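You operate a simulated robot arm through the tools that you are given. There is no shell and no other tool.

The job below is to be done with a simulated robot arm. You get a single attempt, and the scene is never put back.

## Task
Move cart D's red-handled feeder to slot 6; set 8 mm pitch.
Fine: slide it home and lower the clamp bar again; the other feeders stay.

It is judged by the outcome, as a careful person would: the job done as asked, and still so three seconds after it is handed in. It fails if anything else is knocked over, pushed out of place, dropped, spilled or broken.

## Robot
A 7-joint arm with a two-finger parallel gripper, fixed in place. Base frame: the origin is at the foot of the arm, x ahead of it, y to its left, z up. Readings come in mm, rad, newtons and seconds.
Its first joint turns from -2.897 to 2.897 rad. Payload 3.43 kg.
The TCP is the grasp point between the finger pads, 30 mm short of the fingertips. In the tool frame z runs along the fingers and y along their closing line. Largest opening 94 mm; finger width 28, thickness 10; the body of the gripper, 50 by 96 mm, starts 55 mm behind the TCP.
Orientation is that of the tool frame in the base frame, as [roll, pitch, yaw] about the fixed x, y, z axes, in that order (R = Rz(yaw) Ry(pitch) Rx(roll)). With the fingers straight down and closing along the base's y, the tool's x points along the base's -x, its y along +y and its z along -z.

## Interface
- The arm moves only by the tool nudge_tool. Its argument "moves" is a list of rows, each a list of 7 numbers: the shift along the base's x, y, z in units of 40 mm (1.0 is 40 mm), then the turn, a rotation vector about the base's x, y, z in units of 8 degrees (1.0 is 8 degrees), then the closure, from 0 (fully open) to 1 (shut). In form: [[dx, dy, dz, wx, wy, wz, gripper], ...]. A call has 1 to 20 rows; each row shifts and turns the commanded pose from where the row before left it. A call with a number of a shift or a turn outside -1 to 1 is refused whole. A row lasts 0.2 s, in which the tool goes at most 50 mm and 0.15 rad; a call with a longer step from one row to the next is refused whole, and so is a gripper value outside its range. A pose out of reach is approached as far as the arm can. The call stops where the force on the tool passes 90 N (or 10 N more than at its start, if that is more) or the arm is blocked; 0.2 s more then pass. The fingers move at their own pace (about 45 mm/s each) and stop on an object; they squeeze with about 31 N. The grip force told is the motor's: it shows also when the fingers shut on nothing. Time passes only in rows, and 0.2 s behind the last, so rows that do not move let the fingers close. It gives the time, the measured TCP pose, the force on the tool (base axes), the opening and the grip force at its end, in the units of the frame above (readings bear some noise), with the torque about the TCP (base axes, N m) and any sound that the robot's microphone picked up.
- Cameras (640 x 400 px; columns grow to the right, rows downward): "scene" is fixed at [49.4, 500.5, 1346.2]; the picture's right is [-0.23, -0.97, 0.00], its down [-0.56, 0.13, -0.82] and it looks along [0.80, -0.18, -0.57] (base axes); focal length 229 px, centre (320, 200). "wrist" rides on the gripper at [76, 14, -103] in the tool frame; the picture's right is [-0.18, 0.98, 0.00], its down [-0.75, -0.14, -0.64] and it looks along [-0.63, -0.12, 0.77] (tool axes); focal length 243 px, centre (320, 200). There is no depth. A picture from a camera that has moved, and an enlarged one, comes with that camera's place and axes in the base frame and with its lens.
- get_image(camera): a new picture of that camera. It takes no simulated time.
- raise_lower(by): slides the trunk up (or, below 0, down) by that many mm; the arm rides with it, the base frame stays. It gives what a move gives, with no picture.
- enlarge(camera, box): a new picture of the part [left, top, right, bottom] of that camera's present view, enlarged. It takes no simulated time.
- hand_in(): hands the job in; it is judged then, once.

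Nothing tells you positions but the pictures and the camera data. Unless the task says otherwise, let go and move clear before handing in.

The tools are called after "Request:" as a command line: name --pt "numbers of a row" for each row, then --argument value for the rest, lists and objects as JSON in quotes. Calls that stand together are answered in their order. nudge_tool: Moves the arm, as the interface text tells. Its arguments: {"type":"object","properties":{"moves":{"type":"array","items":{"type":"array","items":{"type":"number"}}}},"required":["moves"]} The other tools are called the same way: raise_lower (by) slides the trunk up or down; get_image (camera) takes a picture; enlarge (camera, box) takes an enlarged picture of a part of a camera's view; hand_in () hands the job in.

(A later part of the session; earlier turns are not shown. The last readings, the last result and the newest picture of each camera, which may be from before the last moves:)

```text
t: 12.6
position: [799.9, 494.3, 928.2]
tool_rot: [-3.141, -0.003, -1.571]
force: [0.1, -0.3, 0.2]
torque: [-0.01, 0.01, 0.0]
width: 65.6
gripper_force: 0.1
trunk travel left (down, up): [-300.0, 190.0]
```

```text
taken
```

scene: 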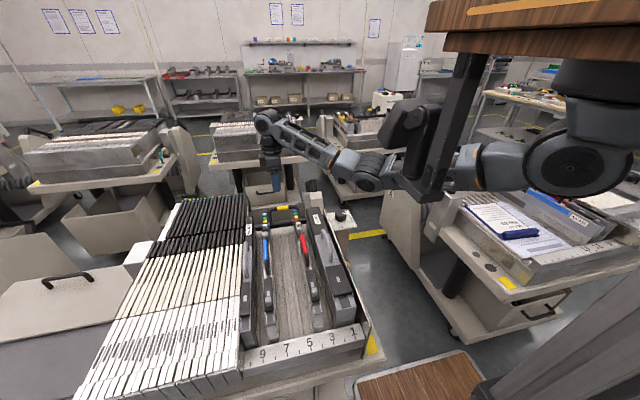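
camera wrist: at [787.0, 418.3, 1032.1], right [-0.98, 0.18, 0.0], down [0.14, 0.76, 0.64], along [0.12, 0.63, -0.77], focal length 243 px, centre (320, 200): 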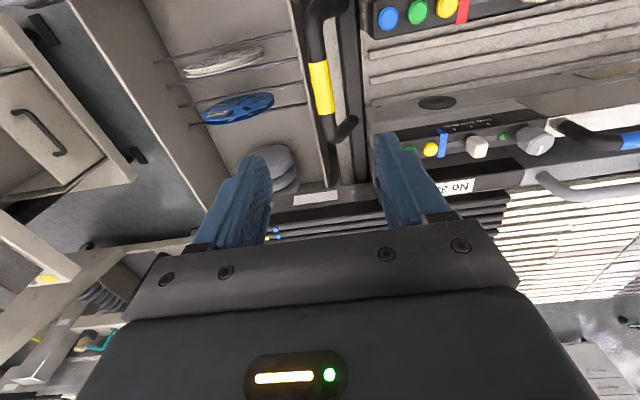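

The yellow grip is confirmed at about (798, 481, 798). I'll descend onto it with the fingers straddling the tube, stopping short to check.

Request:
nudge_tool --pt "-0.05 -0.33 -0.7 0 0 0 0.3" --pt "0 0 -0.8 0 0 0 0.3" --pt "0 0 -0.5 0 0 0 0.3" --pt "0 0 0 0 0 0 0.3"

Request:
get_image --camera "wrist"

Request:
enlarge --camera "scene" --box '[230, 140, 330, 230]'

```text
t: 13.6
position: [799.2, 480.7, 848.2]
tool_rot: [3.141, -0.003, -1.567]
force: [0.0, -0.3, -0.2]
torque: [-0.02, -0.01, 0.0]
width: 65.9
gripper_force: 0.1
trunk travel left (down, up): [-300.0, 190.0]
```

```text
taken
camera wrist: at [786.9, 405.2, 949.9], right [-0.98, 0.18, 0.0], down [0.14, 0.76, 0.64], along [0.12, 0.63, -0.77], focal length 243 px, centre (320, 200)
```

wrist: 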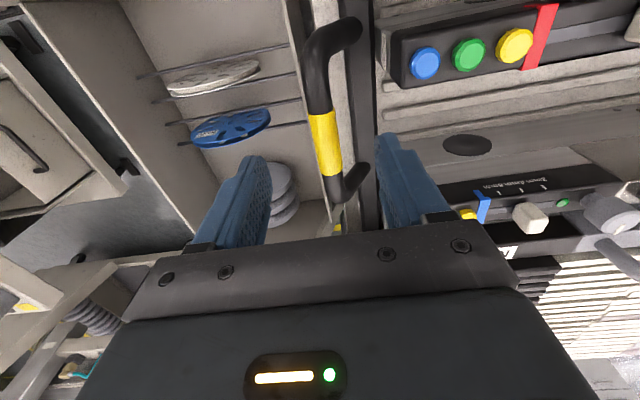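

```text
4.44 times, centred on (280, 185) of scene
camera zoom: at [49.4, 500.5, 1346.2], right [-0.23, -0.97, 0.0], down [-0.56, 0.13, -0.82], along [0.8, -0.18, -0.57], focal length 1017 px, centre (498, 267)
```

zoom: 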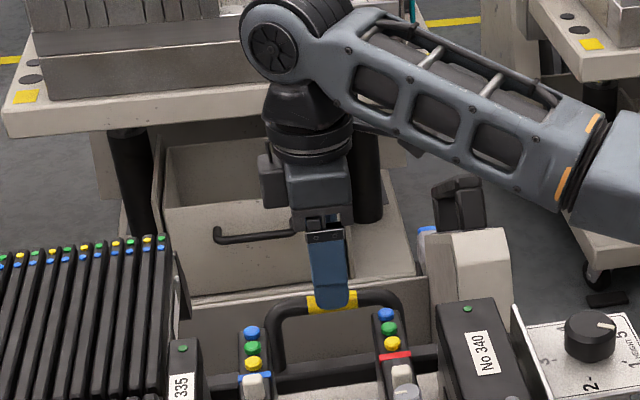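

The alignment looks good. I'll descend the last 50 mm and close on the grip.

Request:
nudge_tool --pt "-0.05 0 -0.6 0 0 0 0.3" --pt "0 0 -0.65 0 0 0 0.3" --pt "0 0 0 0 0 0 0.3"

Request:
get_image --camera "wrist"

```text
t: 14.4
position: [796.9, 482.7, 800.7]
tool_rot: [-3.141, -0.001, -1.567]
force: [-0.1, -0.6, 0.1]
torque: [0.0, -0.02, -0.01]
width: 65.9
gripper_force: 0.1
trunk travel left (down, up): [-300.0, 190.0]
```

```text
taken
camera wrist: at [784.0, 407.0, 902.5], right [-0.98, 0.18, 0.0], down [0.14, 0.76, 0.64], along [0.12, 0.63, -0.77], focal length 243 px, centre (320, 200)
```

wrist: 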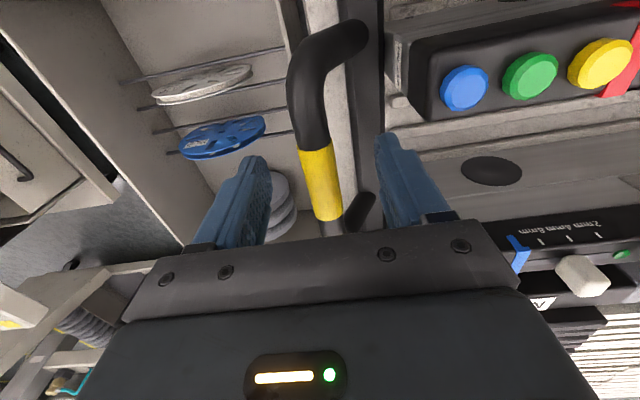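

The tube sits between the fingers, so I'll close.

Request:
nudge_tool --pt "0 0 0 0 0 0 0.8" --pt "0 0 0 0 0 0 0.8" --pt "0 0 0 0 0 0 0.8" --pt "0 0 0 0 0 0 0.8"

Request:
get_image --camera "wrist"

```text
t: 15.4
position: [797.1, 482.7, 800.4]
tool_rot: [3.141, -0.004, -1.567]
force: [-1.9, 0.6, -1.1]
torque: [-0.09, 0.08, -0.21]
width: 20.2
gripper_force: 35.8
trunk travel left (down, up): [-300.0, 190.0]
```

```text
taken
camera wrist: at [783.8, 407.1, 902.5], right [-0.98, 0.18, 0.0], down [0.14, 0.76, 0.64], along [0.12, 0.63, -0.77], focal length 243 px, centre (320, 200)
```

wrist: 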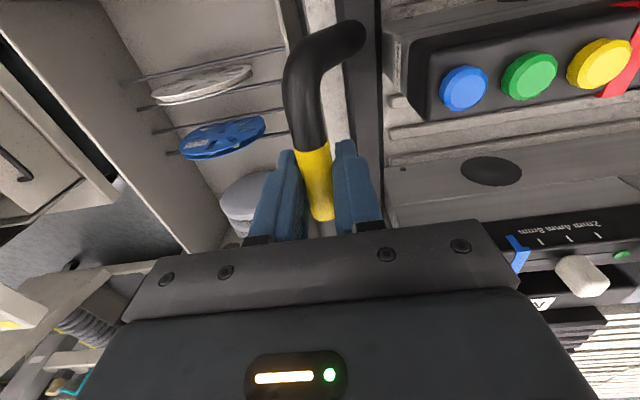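

I'm gripping the 20 mm tube. I'll lift gently to learn how the bar moves.

Request:
nudge_tool --pt "0 0 0.1 0 0 0 0.8" --pt "0 0 0.1 0 0 0 0.8" --pt "0 0 0 0 0 0 0.8"

Request:
get_image --camera "wrist"

```text
t: 16.2
position: [797.2, 482.3, 808.5]
tool_rot: [-3.141, -0.002, -1.568]
force: [0.7, -1.5, 0.0]
torque: [0.02, 0.0, -0.05]
width: 18.6
gripper_force: 0.0
trunk travel left (down, up): [-300.0, 190.0]
```

```text
taken
camera wrist: at [783.5, 406.7, 911.3], right [-0.98, 0.18, 0.0], down [0.14, 0.76, 0.64], along [0.12, 0.63, -0.77], focal length 243 px, centre (320, 200)
```

wrist: 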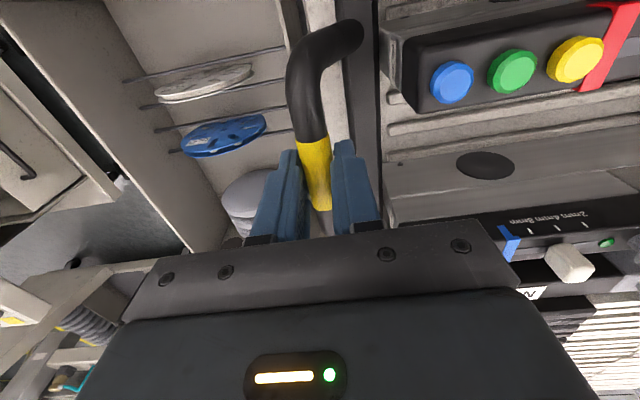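

The grip force dropped because 0.8 closure only just matches the tube. I'll squeeze fully and check.

Request:
nudge_tool --pt "0 0 0 0 0 0 1" --pt "0 0 0 0 0 0 1" --pt "0 0 0 0 0 0 1"

Request:
get_image --camera "wrist"

Request:
enlarge --camera "scene" --box '[230, 140, 330, 230]'

```text
t: 17.0
position: [797.2, 482.4, 809.9]
tool_rot: [3.141, -0.003, -1.569]
force: [0.6, -0.1, 4.1]
torque: [-0.18, -0.04, -0.29]
width: 15.6
gripper_force: 44.9
trunk travel left (down, up): [-300.0, 190.0]
```

```text
taken
camera wrist: at [783.4, 406.7, 911.2], right [-0.98, 0.18, 0.0], down [0.14, 0.76, 0.64], along [0.12, 0.63, -0.77], focal length 243 px, centre (320, 200)
```

wrist: 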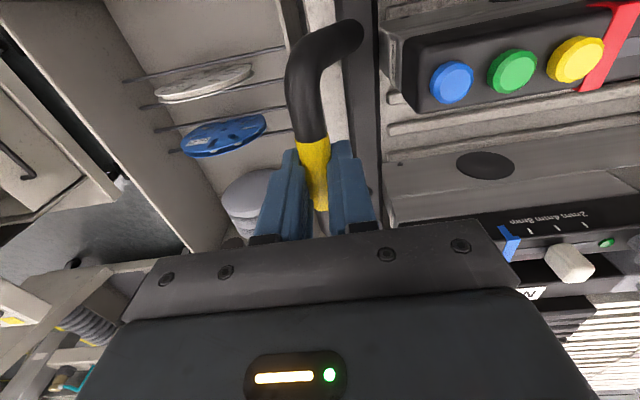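

```text
4.44 times, centred on (280, 185) of scene
camera zoom: at [49.4, 500.5, 1346.2], right [-0.23, -0.97, 0.0], down [-0.56, 0.13, -0.82], along [0.8, -0.18, -0.57], focal length 1017 px, centre (498, 267)
```

zoom: 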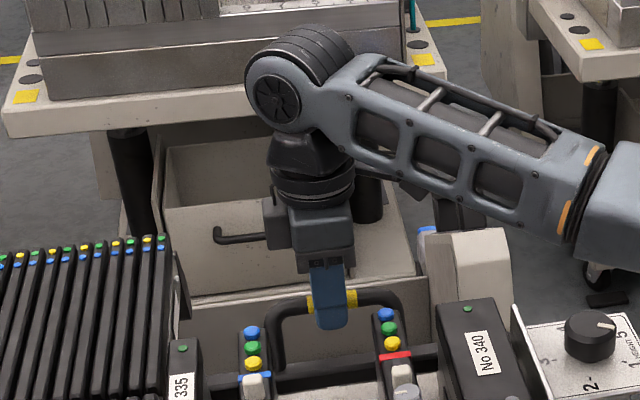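

The handle seems to have followed the gripper, since it keeps the same place in the wrist view while the feeder buttons shifted. I'll keep lifting slowly and watch the force.

Request:
nudge_tool --pt "0 0 0.15 0 0 0 1" --pt "0 0 0.15 0 0 0 1" --pt "0 0 0.15 0 0 0 1" --pt "0 0 0 0 0 0 1"

Request:
get_image --camera "wrist"

Request:
enlarge --camera "scene" --box '[230, 140, 330, 230]'

```text
t: 18.0
position: [796.6, 481.3, 821.6]
tool_rot: [3.139, -0.007, -1.566]
force: [-9.8, -5.3, -32.9]
torque: [-0.35, 0.18, -0.22]
width: 15.4
gripper_force: 45.1
trunk travel left (down, up): [-300.0, 190.0]
```

```text
taken
camera wrist: at [783.5, 406.0, 924.7], right [-0.98, 0.18, 0.0], down [0.14, 0.76, 0.64], along [0.11, 0.63, -0.77], focal length 243 px, centre (320, 200)
```

wrist: 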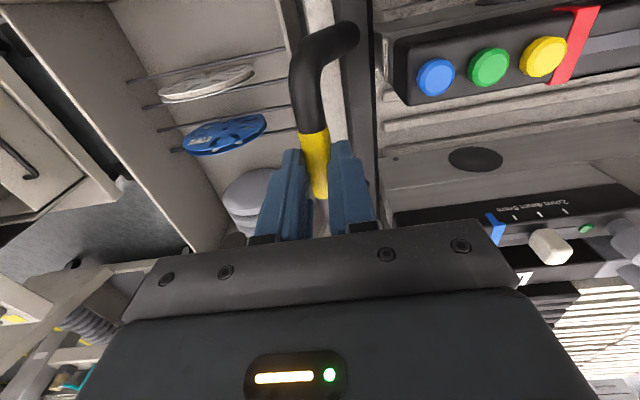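

```text
4.44 times, centred on (280, 185) of scene
camera zoom: at [49.4, 500.5, 1346.2], right [-0.23, -0.97, 0.0], down [-0.56, 0.13, -0.82], along [0.8, -0.18, -0.57], focal length 1017 px, centre (498, 267)
```

zoom: 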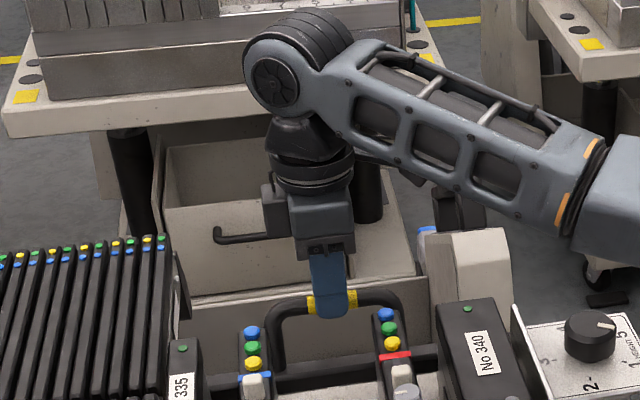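

The tube is about 15.5 mm thick, and the fingers slid up it at about 33 N without the handle moving. I'll regrip at the proper depth with a full squeeze and probe the handle's free direction.

Request:
nudge_tool --pt "0 0 0 0 0 0 0.6" --pt "0 0 0 0 0 0 0.6" --pt "0 0 -0.35 0 0 0 0.6" --pt "0 0 -0.45 0 0 0 0.6" --pt "0 0 0 0 0 0 0.6" --pt "0 0 0 0 0 0 1" --pt "0 0 0 0 0 0 1" --pt "0 0 0 0 0 0 1" --pt "0 0 0 0 0 0 1"

Request:
get_image --camera "wrist"

```text
t: 20.0
position: [796.2, 481.6, 793.2]
tool_rot: [3.142, -0.002, -1.566]
force: [0.5, 1.6, 0.0]
torque: [0.2, -0.02, -0.19]
width: 20.1
gripper_force: 44.5
trunk travel left (down, up): [-300.0, 190.0]
```

```text
taken
camera wrist: at [782.7, 406.0, 896.0], right [-0.98, 0.18, 0.0], down [0.14, 0.76, 0.64], along [0.12, 0.63, -0.77], focal length 243 px, centre (320, 200)
```

wrist: 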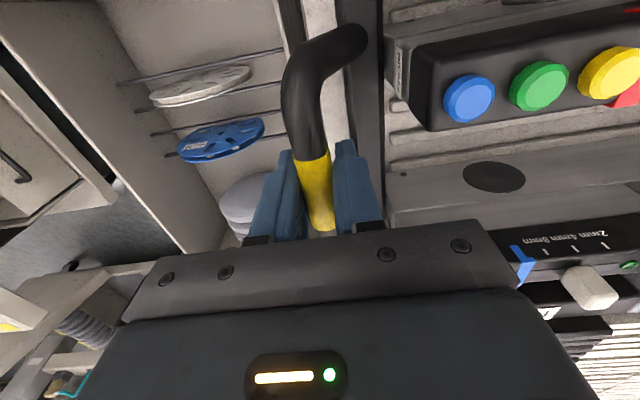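

The grip is now full, at 20.1 mm with the tube at pad height. I'll pull up again in small steps.

Request:
nudge_tool --pt "0 0 0.1 0 0 0 1" --pt "0 0 0.1 0 0 0 1" --pt "0 0 0 0 0 0 1"

Request:
get_image --camera "wrist"

Request:
enlarge --camera "scene" --box '[230, 140, 330, 230]'

```text
t: 20.8
position: [795.0, 481.2, 797.9]
tool_rot: [3.136, -0.007, -1.568]
force: [1.9, -1.7, -33.5]
torque: [-0.04, 0.01, -0.28]
width: 20.8
gripper_force: 45.4
trunk travel left (down, up): [-300.0, 190.0]
```

```text
taken
camera wrist: at [782.5, 405.7, 900.3], right [-0.98, 0.18, 0.0], down [0.14, 0.76, 0.64], along [0.11, 0.63, -0.77], focal length 243 px, centre (320, 200)
```

wrist: 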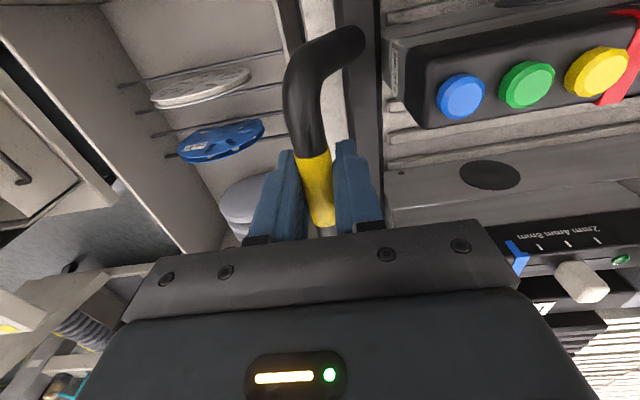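

```text
4.44 times, centred on (280, 185) of scene
camera zoom: at [49.4, 500.5, 1346.2], right [-0.23, -0.97, 0.0], down [-0.56, 0.13, -0.82], along [0.8, -0.18, -0.57], focal length 1017 px, centre (498, 267)
```

zoom: 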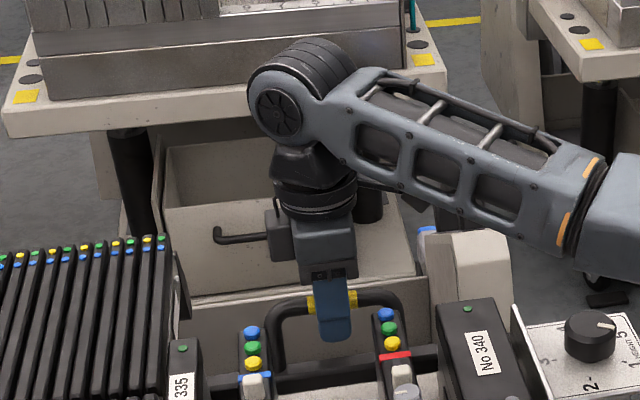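

The pull stalls at about 33 N, the same as before. I'll ease back and probe along x to see whether the bar rotates instead.

Request:
nudge_tool --pt "0 0 -0.15 0 0 0 1" --pt "0.12 0 0 0 0 0 1" --pt "0.12 0 0 0 0 0 1" --pt "0 0 0 0 0 0 1"

Request:
get_image --camera "wrist"

Request:
nudge_tool --pt "-0.24 0 0 0 0 0 1" --pt "-0.12 0 0 0 0 0 1" --pt "-0.12 0 0 0 0 0 1" --pt "0 0 0 0 0 0 1"

Request:
get_image --camera "wrist"

```text
t: 21.8
position: [806.0, 480.1, 796.3]
tool_rot: [-3.141, -0.001, -1.567]
force: [-6.4, -6.0, -6.2]
torque: [0.3, 0.17, -0.15]
width: 20.2
gripper_force: 44.7
trunk travel left (down, up): [-300.0, 190.0]
```

```text
taken
camera wrist: at [791.5, 405.2, 898.1], right [-0.98, 0.18, 0.0], down [0.14, 0.76, 0.64], along [0.12, 0.63, -0.77], focal length 243 px, centre (320, 200)
```

wrist: 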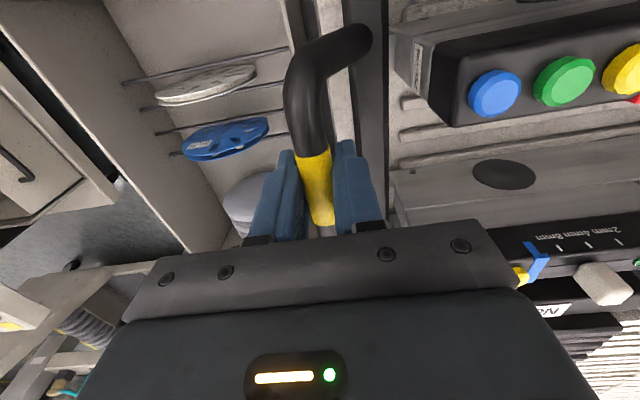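

```text
t: 22.7
position: [794.8, 479.8, 798.6]
tool_rot: [-3.119, 0.011, -1.58]
force: [44.0, 20.7, -23.3]
torque: [-0.15, 0.02, 0.75]
width: 20.3
gripper_force: 44.6
trunk travel left (down, up): [-300.0, 190.0]
stopped in row 4: the force on the tool passed its limit at 94 N (the readings are from after the stop); the commanded pose is now the measured one
```

```text
taken
camera wrist: at [778.6, 404.0, 899.6], right [-0.98, 0.19, -0.02], down [0.13, 0.75, 0.65], along [0.14, 0.64, -0.76], focal length 243 px, centre (320, 200)
```

wrist: 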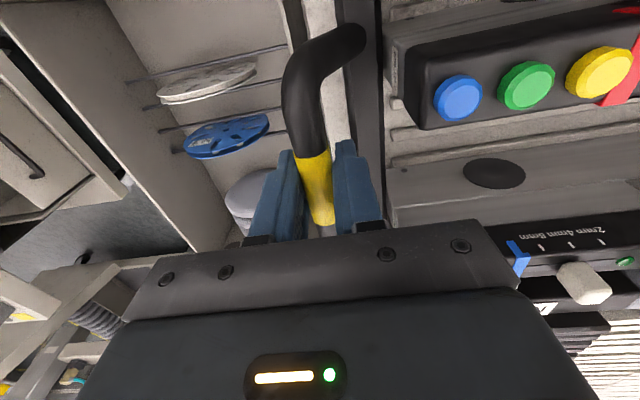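

The handle moves freely toward +x at about 6 N and is blocked toward −x. The bar therefore hinges rearward about a y axis, and I'll follow that arc in small steps while reading the forces.

Request:
nudge_tool --pt "0.1 0.04 -0.05 0 0 0 1" --pt "0.2 0 -0.02 0 0 0 1" --pt "0.2 0 -0.03 0 0 0 1" --pt "0 0 0 0 0 0 1"

Request:
nudge_tool --pt "0.2 0 -0.05 0 0 0 1" --pt "0.2 0 -0.05 0 0 0 1" --pt "0 0 0 0 0 0 1"

Request:
get_image --camera "wrist"

Request:
enlarge --camera "scene" --box '[230, 140, 330, 230]'

```text
t: 23.7
position: [809.8, 480.5, 794.7]
tool_rot: [-3.127, 0.003, -1.576]
force: [-8.3, -9.8, -16.3]
torque: [-0.9, 0.01, 0.43]
width: 19.9
gripper_force: 44.8
trunk travel left (down, up): [-300.0, 190.0]
```

```text
t: 24.5
position: [829.7, 481.6, 794.9]
tool_rot: [-3.121, 0.013, -1.578]
force: [-1.2, -4.9, -6.1]
torque: [0.63, 0.04, 0.84]
width: 15.7
gripper_force: 44.9
trunk travel left (down, up): [-300.0, 190.0]
```

```text
taken
camera wrist: at [814.2, 405.5, 895.2], right [-0.98, 0.19, -0.02], down [0.13, 0.75, 0.65], along [0.14, 0.64, -0.76], focal length 243 px, centre (320, 200)
```

wrist: 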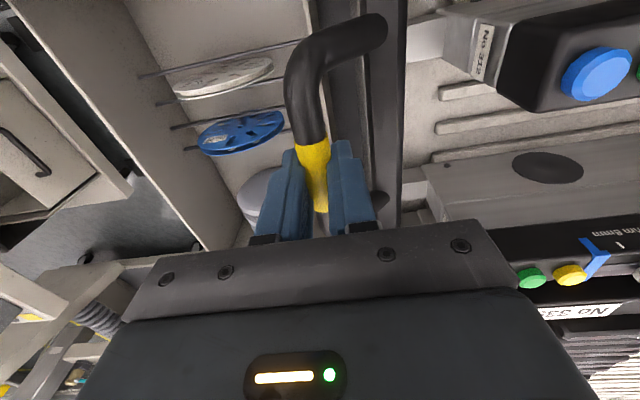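

```text
4.44 times, centred on (280, 185) of scene
camera zoom: at [49.4, 500.5, 1346.2], right [-0.23, -0.97, 0.0], down [-0.56, 0.13, -0.82], along [0.8, -0.18, -0.57], focal length 1017 px, centre (498, 267)
```

zoom: 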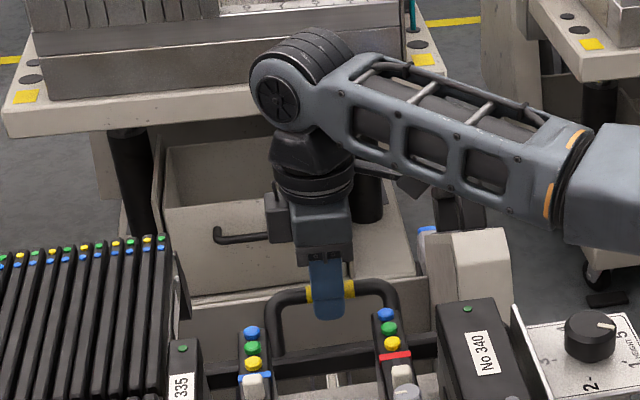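

The bar is swinging rearward off the heels, and the tube has dropped relative to the pads. I'll regrip lower and keep swinging it back.

Request:
nudge_tool --pt "0 0 0 0 0 0 0.7" --pt "0 0 0 0 0 0 0.7" --pt "0 0 0 0 0 0 0.7"

Request:
get_image --camera "wrist"

Request:
enlarge --camera "scene" --box '[230, 140, 330, 230]'

```text
t: 25.3
position: [829.9, 482.1, 792.1]
tool_rot: [-3.123, 0.008, -1.577]
force: [0.0, 0.3, 0.6]
torque: [0.0, -0.02, 0.05]
width: 28.1
gripper_force: 0.1
trunk travel left (down, up): [-300.0, 190.0]
```

```text
taken
camera wrist: at [813.3, 405.1, 893.6], right [-0.98, 0.19, -0.02], down [0.13, 0.75, 0.65], along [0.14, 0.64, -0.76], focal length 243 px, centre (320, 200)
```

wrist: 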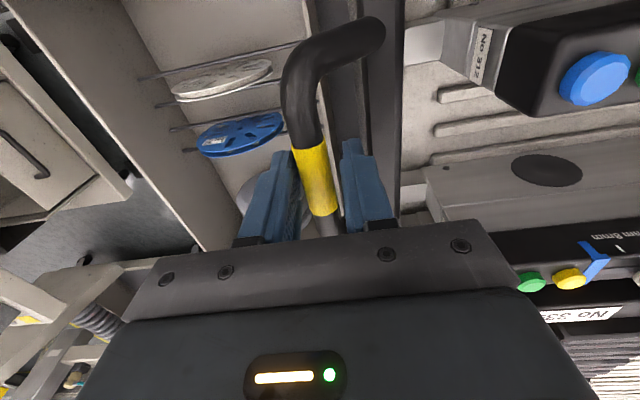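

```text
4.44 times, centred on (280, 185) of scene
camera zoom: at [49.4, 500.5, 1346.2], right [-0.23, -0.97, 0.0], down [-0.56, 0.13, -0.82], along [0.8, -0.18, -0.57], focal length 1017 px, centre (498, 267)
```

zoom: 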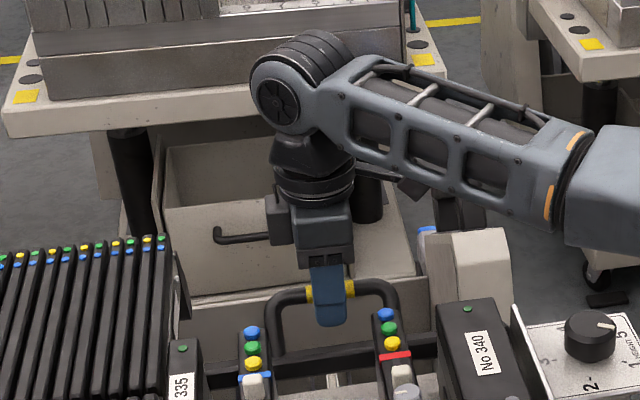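

The bar stays where I leave it and appears to pivot near (779, 680). I'll regrip at about (834, 484, 784) and follow the arc, tilting the tool with it.

Request:
nudge_tool --pt "0.1 0.03 -0.2 0 0 0 0.65" --pt "0 0 0 0 0 0 1" --pt "0 0 0 0 0 0 1" --pt "0 0 0 0 0 0 1" --pt "0.17 0 -0.1 0 -0.5 0 1" --pt "0.17 0 -0.11 0 -0.5 0 1" --pt "0 0 0 0 0 0 1"

Request:
get_image --camera "wrist"

Request:
enlarge --camera "scene" --box '[230, 140, 330, 230]'

```text
t: 26.9
position: [846.9, 482.9, 776.5]
tool_rot: [-2.982, 0.009, -1.578]
force: [1.8, 0.3, 1.9]
torque: [-0.53, 0.15, 0.44]
width: 19.9
gripper_force: 44.7
trunk travel left (down, up): [-300.0, 190.0]
```

```text
taken
camera wrist: at [816.6, 406.5, 874.6], right [-0.97, 0.19, -0.15], down [0.04, 0.75, 0.66], along [0.24, 0.64, -0.73], focal length 243 px, centre (320, 200)
```

wrist: 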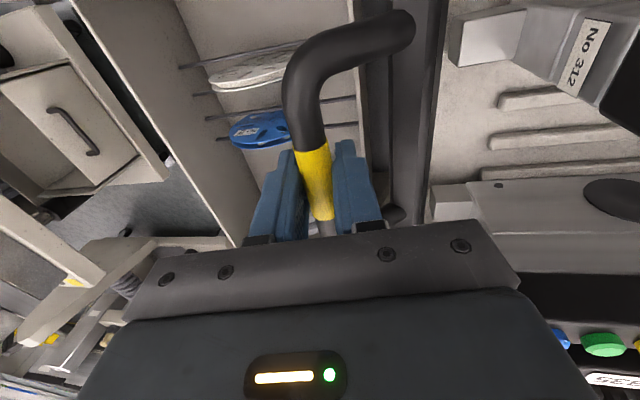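

```text
4.44 times, centred on (280, 185) of scene
camera zoom: at [49.4, 500.5, 1346.2], right [-0.23, -0.97, 0.0], down [-0.56, 0.13, -0.82], along [0.8, -0.18, -0.57], focal length 1017 px, centre (498, 267)
```

zoom: 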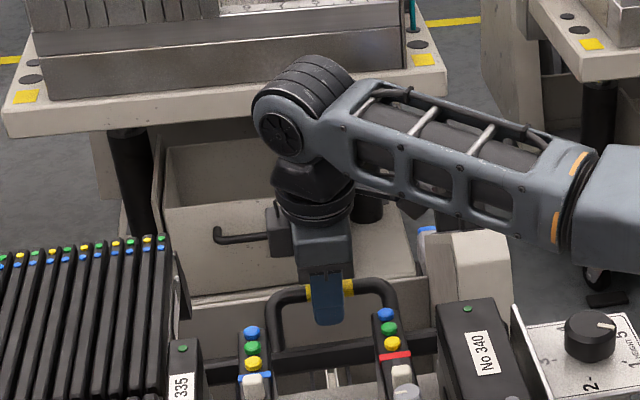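

The arc fits, with forces near zero. I'll continue swinging it further open.

Request:
nudge_tool --pt "0.16 0 -0.13 0 -0.6 0 1" --pt "0.155 0 -0.135 0 -0.6 0 1" --pt "0.14 0 -0.15 0 -0.6 0 1" --pt "0.135 0 -0.155 0 -0.6 0 1" --pt "0 0 0 0 0 0 1"

Request:
get_image --camera "wrist"

Request:
enlarge --camera "scene" --box '[230, 140, 330, 230]'

```text
t: 28.1
position: [870.4, 483.2, 754.8]
tool_rot: [-2.644, 0.013, -1.575]
force: [21.9, -1.3, 15.3]
torque: [-0.19, -0.13, 1.17]
width: 15.9
gripper_force: 44.8
trunk travel left (down, up): [-300.0, 190.0]
```

```text
taken
camera wrist: at [810.0, 406.6, 836.7], right [-0.86, 0.19, -0.47], down [-0.18, 0.75, 0.64], along [0.47, 0.64, -0.61], focal length 243 px, centre (320, 200)
```

wrist: 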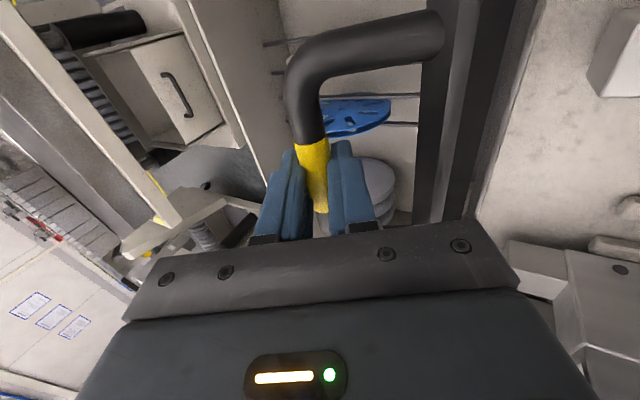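

```text
4.44 times, centred on (280, 185) of scene
camera zoom: at [49.4, 500.5, 1346.2], right [-0.23, -0.97, 0.0], down [-0.56, 0.13, -0.82], along [0.8, -0.18, -0.57], focal length 1017 px, centre (498, 267)
```

zoom: 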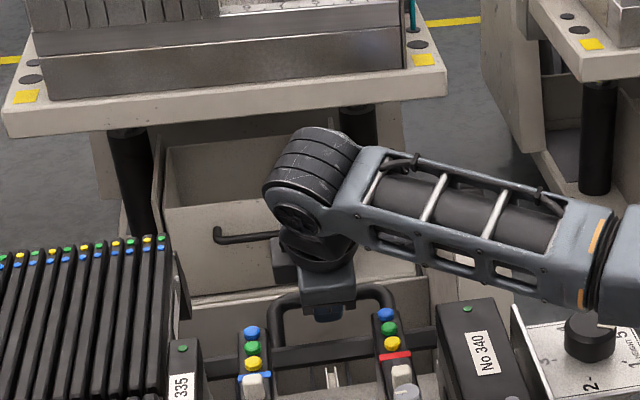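

The tube is slipping toward the fingertips, so the bar may be at its open stop. I'll release, back off along the tool axis, and see whether the bar stays open.

Request:
nudge_tool --pt "0 0 0 0 0 0 0.6" --pt "0 0 0 0 0 0 0.6" --pt "-0.24 0 0.44 0 0 0 0.6" --pt "-0.24 0 0.44 0 0 0 0.6" --pt "-0.24 0 0.6 0 0 0 0.6" --pt "-0.3 0 0.7 0 0.5 0 0.6" --pt "-0.3 0 0.7 0 0.5 0 0.3" --pt "-0.3 0 0.7 0 0.5 0 0.3" --pt "0 0 0 0 0.5 0 0.3" --pt "0 0 0 0 0 0 0.3"

Request:
get_image --camera "wrist"

Request:
enlarge --camera "scene" --box '[230, 140, 330, 230]'

```text
t: 30.3
position: [806.0, 483.7, 899.0]
tool_rot: [-2.929, 0.007, -1.576]
force: [-0.4, 1.4, -0.4]
torque: [0.02, 0.01, -0.01]
width: 66.1
gripper_force: 0.1
trunk travel left (down, up): [-300.0, 190.0]
```

```text
taken
camera wrist: at [769.8, 407.0, 994.9], right [-0.96, 0.19, -0.21], down [0.01, 0.75, 0.66], along [0.28, 0.64, -0.72], focal length 243 px, centre (320, 200)
```

wrist: 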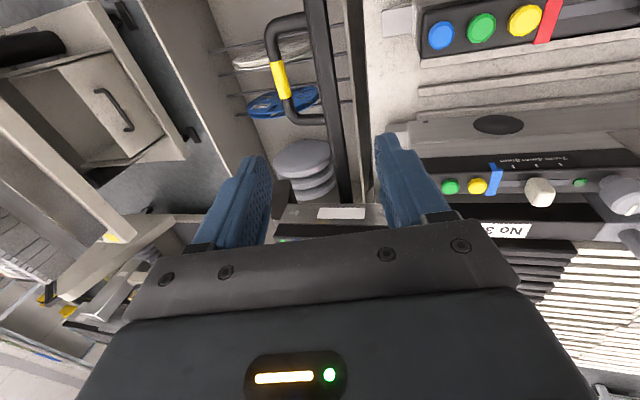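

```text
4.44 times, centred on (280, 185) of scene
camera zoom: at [49.4, 500.5, 1346.2], right [-0.23, -0.97, 0.0], down [-0.56, 0.13, -0.82], along [0.8, -0.18, -0.57], focal length 1017 px, centre (498, 267)
```

zoom: 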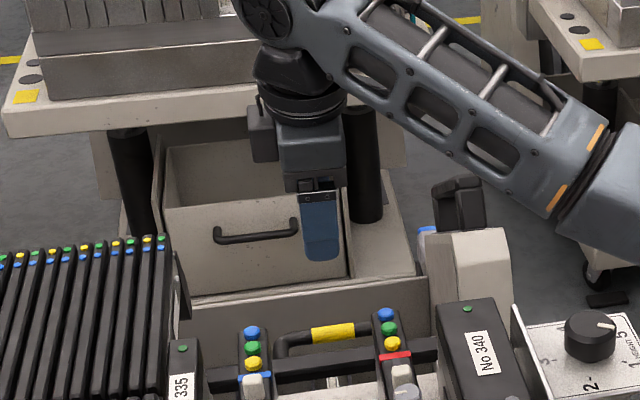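

The bar has swung fully open and rests there, with its handle near (895, 482, 692). Next I'll move above the red feeder with the camera looking at its nose and the number rail.

Request:
nudge_tool --pt "-0.3 0 0.9 0 0.76 0 0" --pt "-0.3 0 0.9 0 0.76 0 0" --pt "-0.5 -0.1 0.7 0 0 1 0" --pt "-0.6 -0.1 0 0 0 1 0" --pt "-0.6 -0.1 0 0 0 1 0" --pt "-0.6 -0.1 0 0 0 1 0" --pt "-0.6 -0.1 0 0 0 1 0" --pt "-0.6 -0.1 0 0 0 1 0" --pt "-0.6 -0.1 0 0 0 1 0" --pt "-0.6 -0.1 0 0 0 1 0" --pt "-0.6 -0.1 0 0 0 1 0" --pt "-0.25 -0.1 0 0 0 1 0" --pt "0 -0.1 0 0 0 1 0" --pt "0 0 0 0 0 0.28 0" --pt "0 0 0 0 0 0 0"

Request:
get_image --camera "wrist"

Request:
enlarge --camera "scene" --box '[230, 180, 390, 380]'

```text
t: 33.5
position: [559.1, 438.5, 997.4]
tool_rot: [-3.14, 0.008, -0.003]
force: [-0.6, 0.1, 0.7]
torque: [0.02, 0.0, 0.01]
width: 93.9
gripper_force: 0.0
trunk travel left (down, up): [-300.0, 190.0]
```

```text
taken
camera wrist: at [636.9, 424.6, 1098.5], right [-0.19, -0.98, 0.0], down [-0.75, 0.14, 0.65], along [-0.64, 0.12, -0.76], focal length 243 px, centre (320, 200)
```

wrist: 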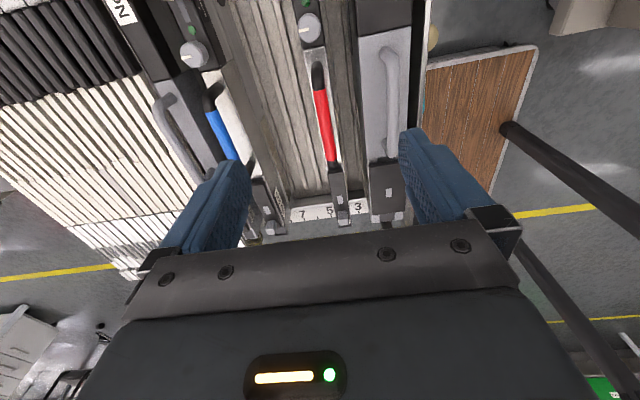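

```text
2.00 times, centred on (310, 280) of scene
camera zoom: at [49.4, 500.5, 1346.2], right [-0.23, -0.97, 0.0], down [-0.56, 0.13, -0.82], along [0.8, -0.18, -0.57], focal length 458 px, centre (340, 40)
```

zoom: 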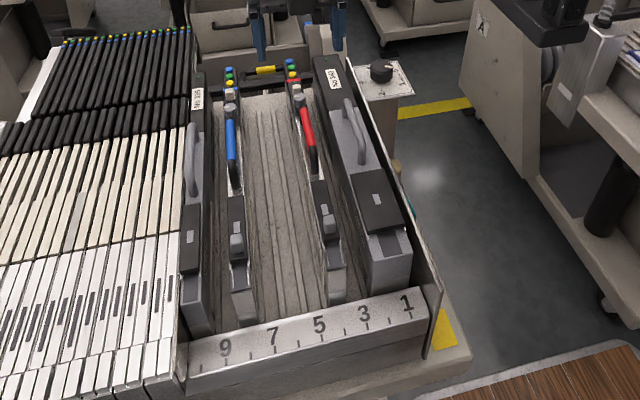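

Request:
enlarge --camera "wrist" --box '[270, 150, 420, 240]'

Request:
enlarge --camera "wrist" --box '[230, 0, 420, 150]'

Request:
nudge_tool --pt "-0.9 0.2 0 0 0 0 0" --pt "-0.9 0.2 0 0 0 0 0" --pt "-0.9 0.2 -0.5 0 0 0 0" --pt "-0.9 0.2 -0.5 0 0 0 0" --pt "-0.6 0 -0.5 0 0 0 0" --pt "0 0 0 0 0 0 0"

Request:
get_image --camera "wrist"

```text
4.27 times, centred on (345, 195) of wrist
camera zoom: at [636.9, 424.6, 1098.5], right [-0.19, -0.98, 0.0], down [-0.75, 0.14, 0.65], along [-0.64, 0.12, -0.76], focal length 1035 px, centre (213, 221)
```

zoom: 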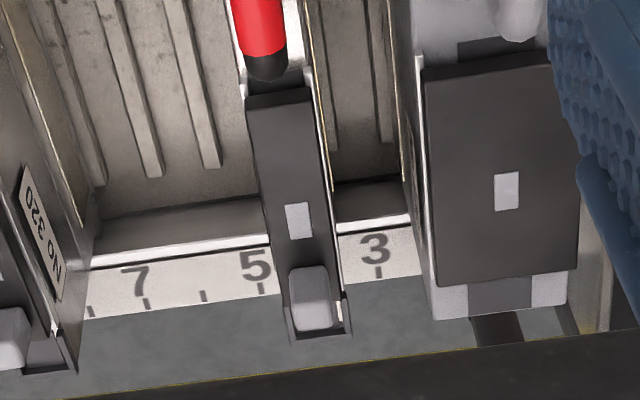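

```text
2.67 times, centred on (325, 75) of wrist
camera zoom: at [636.9, 424.6, 1098.5], right [-0.19, -0.98, 0.0], down [-0.75, 0.14, 0.65], along [-0.64, 0.12, -0.76], focal length 647 px, centre (307, 533)
```

zoom: 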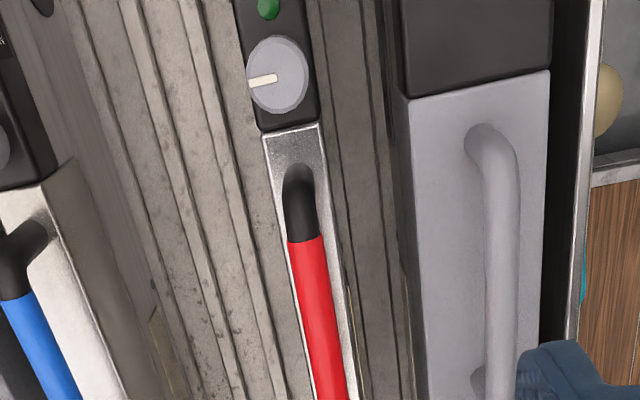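

```text
t: 34.9
position: [390.2, 473.6, 936.8]
tool_rot: [-3.14, 0.008, -0.003]
force: [0.4, 0.6, 0.2]
torque: [-0.01, 0.02, 0.01]
width: 94.0
gripper_force: 0.1
trunk travel left (down, up): [-300.0, 190.0]
```

```text
taken
camera wrist: at [468.3, 459.1, 1038.7], right [-0.19, -0.98, 0.0], down [-0.75, 0.14, 0.65], along [-0.64, 0.12, -0.76], focal length 243 px, centre (320, 200)
```

wrist: 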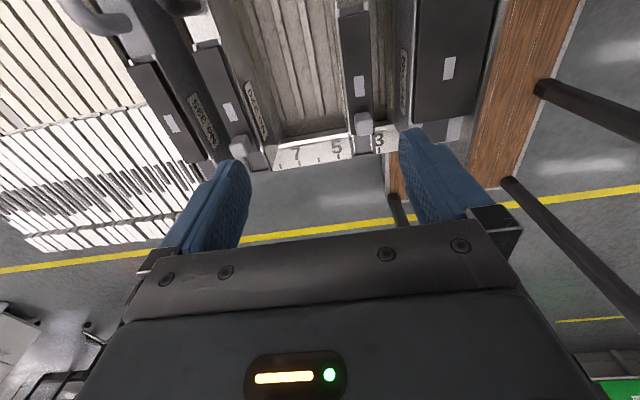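

Request:
enlarge --camera "wrist" --box '[230, 60, 420, 190]'

Request:
enlarge --camera "wrist" --box '[310, 90, 410, 180]'

Request:
enlarge --camera "scene" --box '[240, 290, 340, 370]'

```text
3.08 times, centred on (325, 125) of wrist
camera zoom: at [468.3, 459.1, 1038.7], right [-0.19, -0.98, 0.0], down [-0.75, 0.14, 0.65], along [-0.64, 0.12, -0.76], focal length 746 px, centre (305, 431)
```

zoom: 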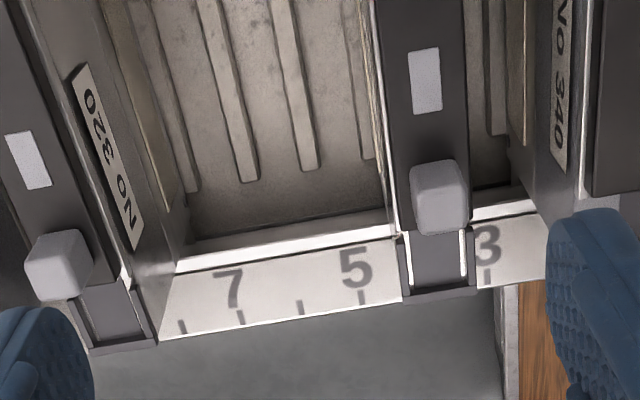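

```text
4.44 times, centred on (360, 135) of wrist
camera zoom: at [468.3, 459.1, 1038.7], right [-0.19, -0.98, 0.0], down [-0.75, 0.14, 0.65], along [-0.64, 0.12, -0.76], focal length 1078 px, centre (142, 489)
```

zoom: 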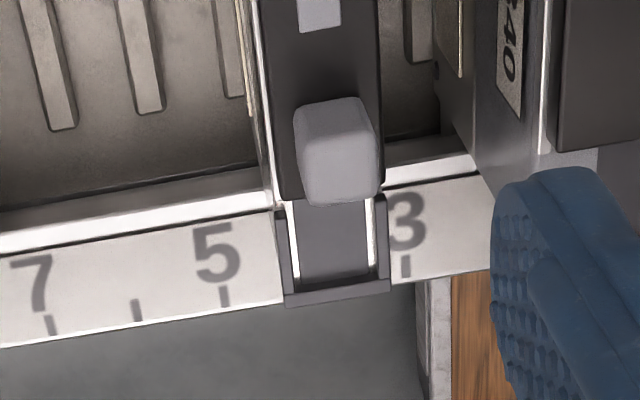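

```text
5.00 times, centred on (290, 330) of scene
camera zoom: at [49.4, 500.5, 1346.2], right [-0.23, -0.97, 0.0], down [-0.56, 0.13, -0.82], along [0.8, -0.18, -0.57], focal length 1144 px, centre (470, -450)
```

zoom: 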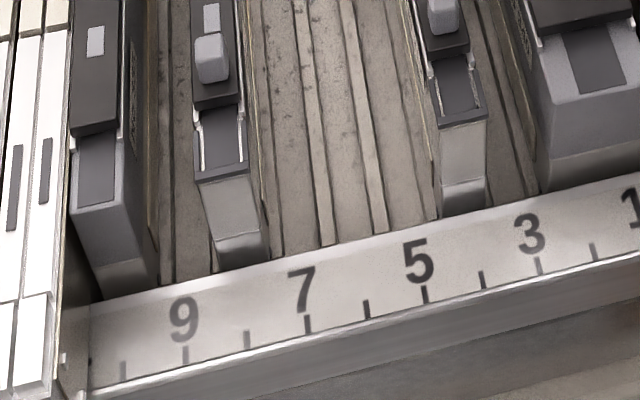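

The ribs sit between the slots, so slot 6 is the groove centred on tick 6, two pitches (about 58 mm) to +y. I need the handle's height above the feeder body, so I'll take a side view from the −y side.

Request:
nudge_tool --pt "0.35 -0.3 0.3 0 0 -1 0" --pt "0.35 -0.3 0.3 0 0 -1 0" --pt "0.35 -0.3 0 0 0 -1 0" --pt "0.35 -0.3 0 0 0 -1 0" --pt "0.35 -0.3 0 0 0 -1 0" --pt "0.35 -0.3 0 0 0 -1 0" --pt "0.35 -0.3 0 0 0 -1 0" --pt "0.35 -0.3 0 0 0 -1 0" --pt "0.35 -0.3 0 0 0 -1 0" --pt "0.35 -0.3 0 0 0 -1 0" --pt "0 0 0 0 0 -1 0" --pt "0 0 0 0 0 -0.2 0" --pt "0 0 0 0 0 0 0"

Request:
get_image --camera "wrist"

Request:
enlarge --camera "wrist" --box '[180, 20, 480, 190]'

```text
t: 37.7
position: [529.7, 351.1, 961.2]
tool_rot: [-3.141, 0.007, -1.567]
force: [0.0, 0.9, -0.1]
torque: [0.0, 0.01, 0.03]
width: 94.0
gripper_force: 0.1
trunk travel left (down, up): [-300.0, 190.0]
```

```text
taken
camera wrist: at [517.1, 274.5, 1062.9], right [-0.98, 0.18, 0.0], down [0.14, 0.75, 0.65], along [0.12, 0.64, -0.76], focal length 243 px, centre (320, 200)
```

wrist: 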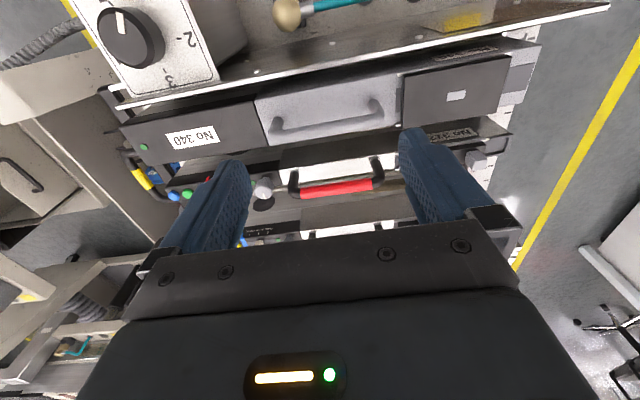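

```text
2.13 times, centred on (330, 105) of wrist
camera zoom: at [517.1, 274.5, 1062.9], right [-0.98, 0.18, 0.0], down [0.14, 0.75, 0.65], along [0.12, 0.64, -0.76], focal length 518 px, centre (299, 403)
```

zoom: 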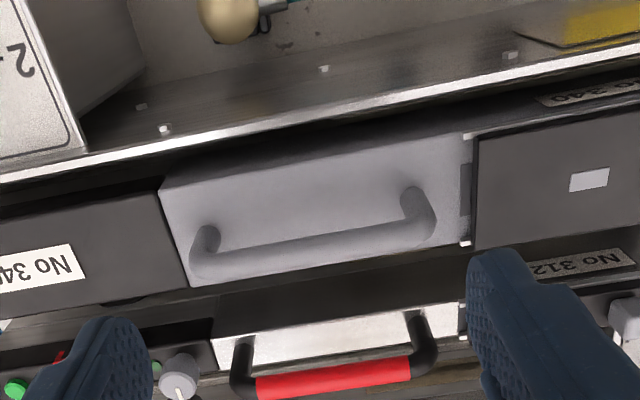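

From the side view, the handle legs are at x≈482 and 582, the tube is at z≈852 and y≈439, and the body top is at z≈801. I'll yaw back to close along y and descend over the handle.

Request:
nudge_tool --pt "0.16 0.22 0 0 0 1 0" --pt "0 0.22 0 0 0 1 0" --pt "0 0.22 0 0 0 1 0" --pt "0 0.22 0 0 0 1 0" --pt "0 0.22 0 0 0 1 0" --pt "0 0.22 0 0 0 1 0" --pt "0 0.22 0 0 0 1 0" --pt "0 0.22 0 0 0 1 0" --pt "0 0.22 0 0 0 1 0" --pt "0 0.22 0 0 0 1 0.4" --pt "0 0 0 0 0 1 0.4" --pt "0 0 -0.5 0 0 0.2 0.4" --pt "0 0 -0.5 0 0 0 0.4" --pt "0 0 0 0 0 0 0.4"

Request:
get_image --camera "wrist"

Request:
enlarge --camera "scene" --box '[260, 180, 360, 300]'

```text
t: 40.7
position: [534.2, 438.8, 924.5]
tool_rot: [-3.14, 0.007, -0.003]
force: [-0.6, 0.3, 0.2]
torque: [0.01, 0.01, 0.04]
width: 56.4
gripper_force: 0.0
trunk travel left (down, up): [-300.0, 190.0]
```

```text
taken
camera wrist: at [612.3, 424.1, 1024.8], right [-0.19, -0.98, 0.0], down [-0.75, 0.14, 0.65], along [-0.64, 0.12, -0.76], focal length 243 px, centre (320, 200)
```

wrist: 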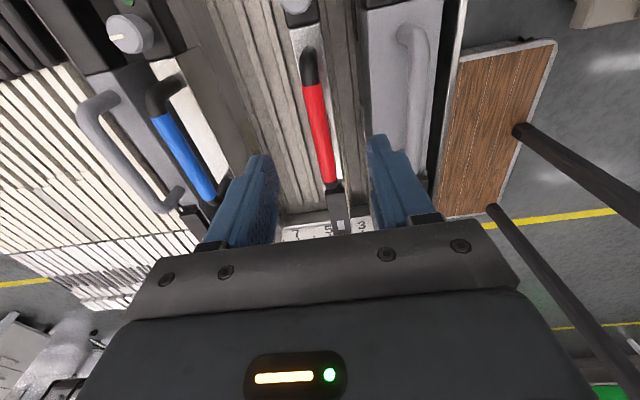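

```text
3.33 times, centred on (310, 240) of scene
camera zoom: at [49.4, 500.5, 1346.2], right [-0.23, -0.97, 0.0], down [-0.56, 0.13, -0.82], along [0.8, -0.18, -0.57], focal length 762 px, centre (353, 67)
```

zoom: 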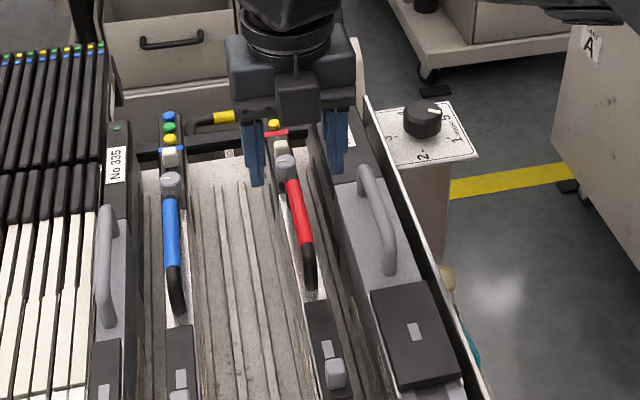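

The tube is at y≈438.6, right under the TCP. I'll narrow the opening to clear No 340 and descend.

Request:
nudge_tool --pt "0 0 0 0 0 0 0.6" --pt "0 0 0 0 0 0 0.6" --pt "0.05 0 -0.6 0 0 0 0.6" --pt "0 0 -0.6 0 0 0 0.6" --pt "0 0 -0.55 0 0 0 0.6" --pt "0 0 0 0 0 0 0.6"

Request:
get_image --camera "wrist"

Request:
enlarge --camera "scene" --box '[260, 180, 360, 300]'

```text
t: 42.1
position: [537.8, 438.5, 853.6]
tool_rot: [-3.139, 0.007, -0.003]
force: [-0.3, 0.1, -1.0]
torque: [-0.03, -0.02, -0.02]
width: 37.5
gripper_force: 0.1
trunk travel left (down, up): [-300.0, 190.0]
```

```text
taken
camera wrist: at [615.8, 424.2, 954.9], right [-0.19, -0.98, 0.0], down [-0.75, 0.14, 0.65], along [-0.64, 0.12, -0.76], focal length 243 px, centre (320, 200)
```

wrist: 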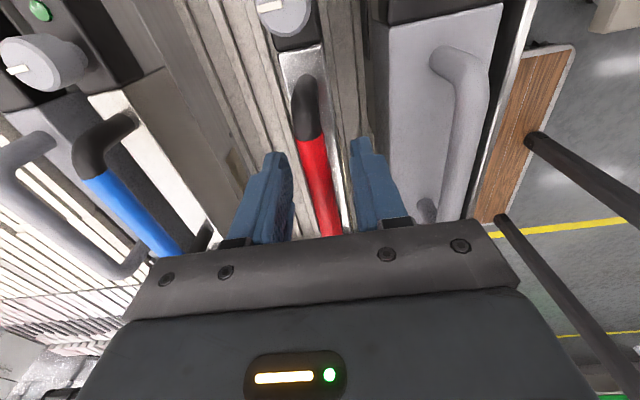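

```text
3.33 times, centred on (310, 240) of scene
camera zoom: at [49.4, 500.5, 1346.2], right [-0.23, -0.97, 0.0], down [-0.56, 0.13, -0.82], along [0.8, -0.18, -0.57], focal length 762 px, centre (353, 67)
```

zoom: 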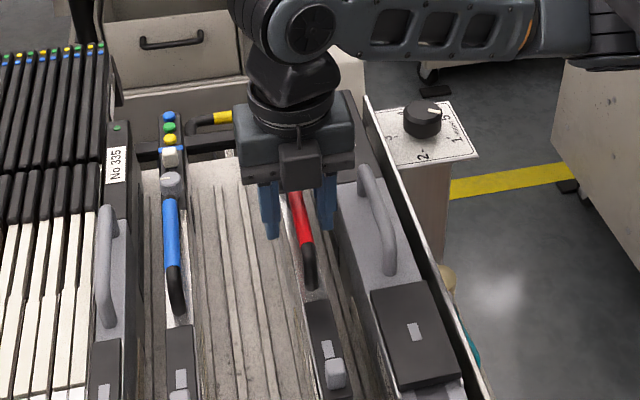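

The handle is centred between the fingers, so I'll close fully.

Request:
nudge_tool --pt "0 0 0 0 0 0 1" --pt "0 0 0 0 0 0 1" --pt "0 0 0 0 0 0 1" --pt "0 0 0 0 0 0 1"

Request:
nudge_tool --pt "0.1 0 0 0 0 0 1" --pt "0.1 0 0 0 0 0 1" --pt "0 0 0 0 0 0 1"

Request:
enlarge --camera "scene" --box '[240, 180, 360, 370]'

```text
t: 43.1
position: [537.1, 438.4, 852.3]
tool_rot: [-3.141, 0.007, -0.002]
force: [0.7, -1.9, 0.1]
torque: [-0.01, -0.04, 0.18]
width: 17.2
gripper_force: 31.5
trunk travel left (down, up): [-300.0, 190.0]
```

```text
t: 43.9
position: [546.6, 438.4, 854.0]
tool_rot: [-3.141, 0.008, -0.003]
force: [-7.0, -0.5, 9.7]
torque: [0.02, 0.06, 0.04]
width: 17.1
gripper_force: 31.2
trunk travel left (down, up): [-300.0, 190.0]
```

```text
2.11 times, centred on (300, 275) of scene
camera zoom: at [49.4, 500.5, 1346.2], right [-0.23, -0.97, 0.0], down [-0.56, 0.13, -0.82], along [0.8, -0.18, -0.57], focal length 482 px, centre (362, 42)
```

zoom: 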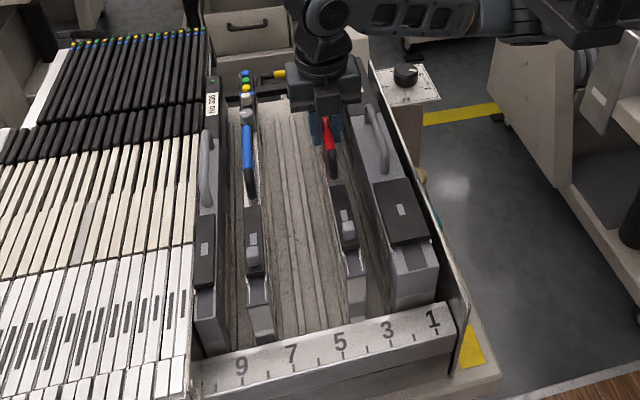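

The feeder slides back easily. I'll back it off further and look at the nose for anything hooked under the rail.

Request:
nudge_tool --pt "0.15 0 0 0 0 0 1" --pt "0.15 0 0 0 0 0 1" --pt "0.1 0 0 0 0 0 1" --pt "0 0 0 0 0 0 1"

Request:
enlarge --camera "scene" --box '[270, 270, 350, 360]'

Request:
get_image --camera "wrist"

```text
t: 44.9
position: [562.9, 438.4, 852.2]
tool_rot: [-3.14, 0.007, -0.003]
force: [-7.9, 1.3, 15.9]
torque: [0.01, 0.29, -0.02]
width: 17.1
gripper_force: 30.6
trunk travel left (down, up): [-300.0, 190.0]
```

```text
4.44 times, centred on (310, 315) of scene
camera zoom: at [49.4, 500.5, 1346.2], right [-0.23, -0.97, 0.0], down [-0.56, 0.13, -0.82], along [0.8, -0.18, -0.57], focal length 1017 px, centre (364, -311)
```

zoom: 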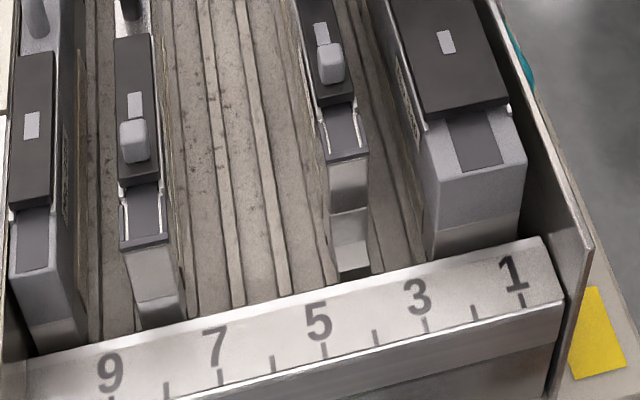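

```text
taken
camera wrist: at [639.2, 424.2, 953.5], right [-0.19, -0.98, 0.0], down [-0.75, 0.14, 0.65], along [-0.64, 0.12, -0.76], focal length 243 px, centre (320, 200)
```

wrist: 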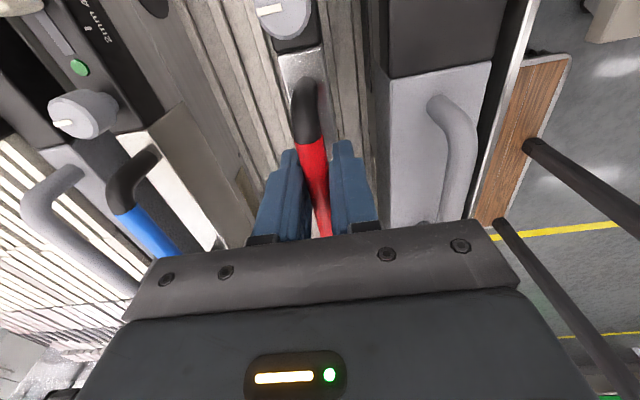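

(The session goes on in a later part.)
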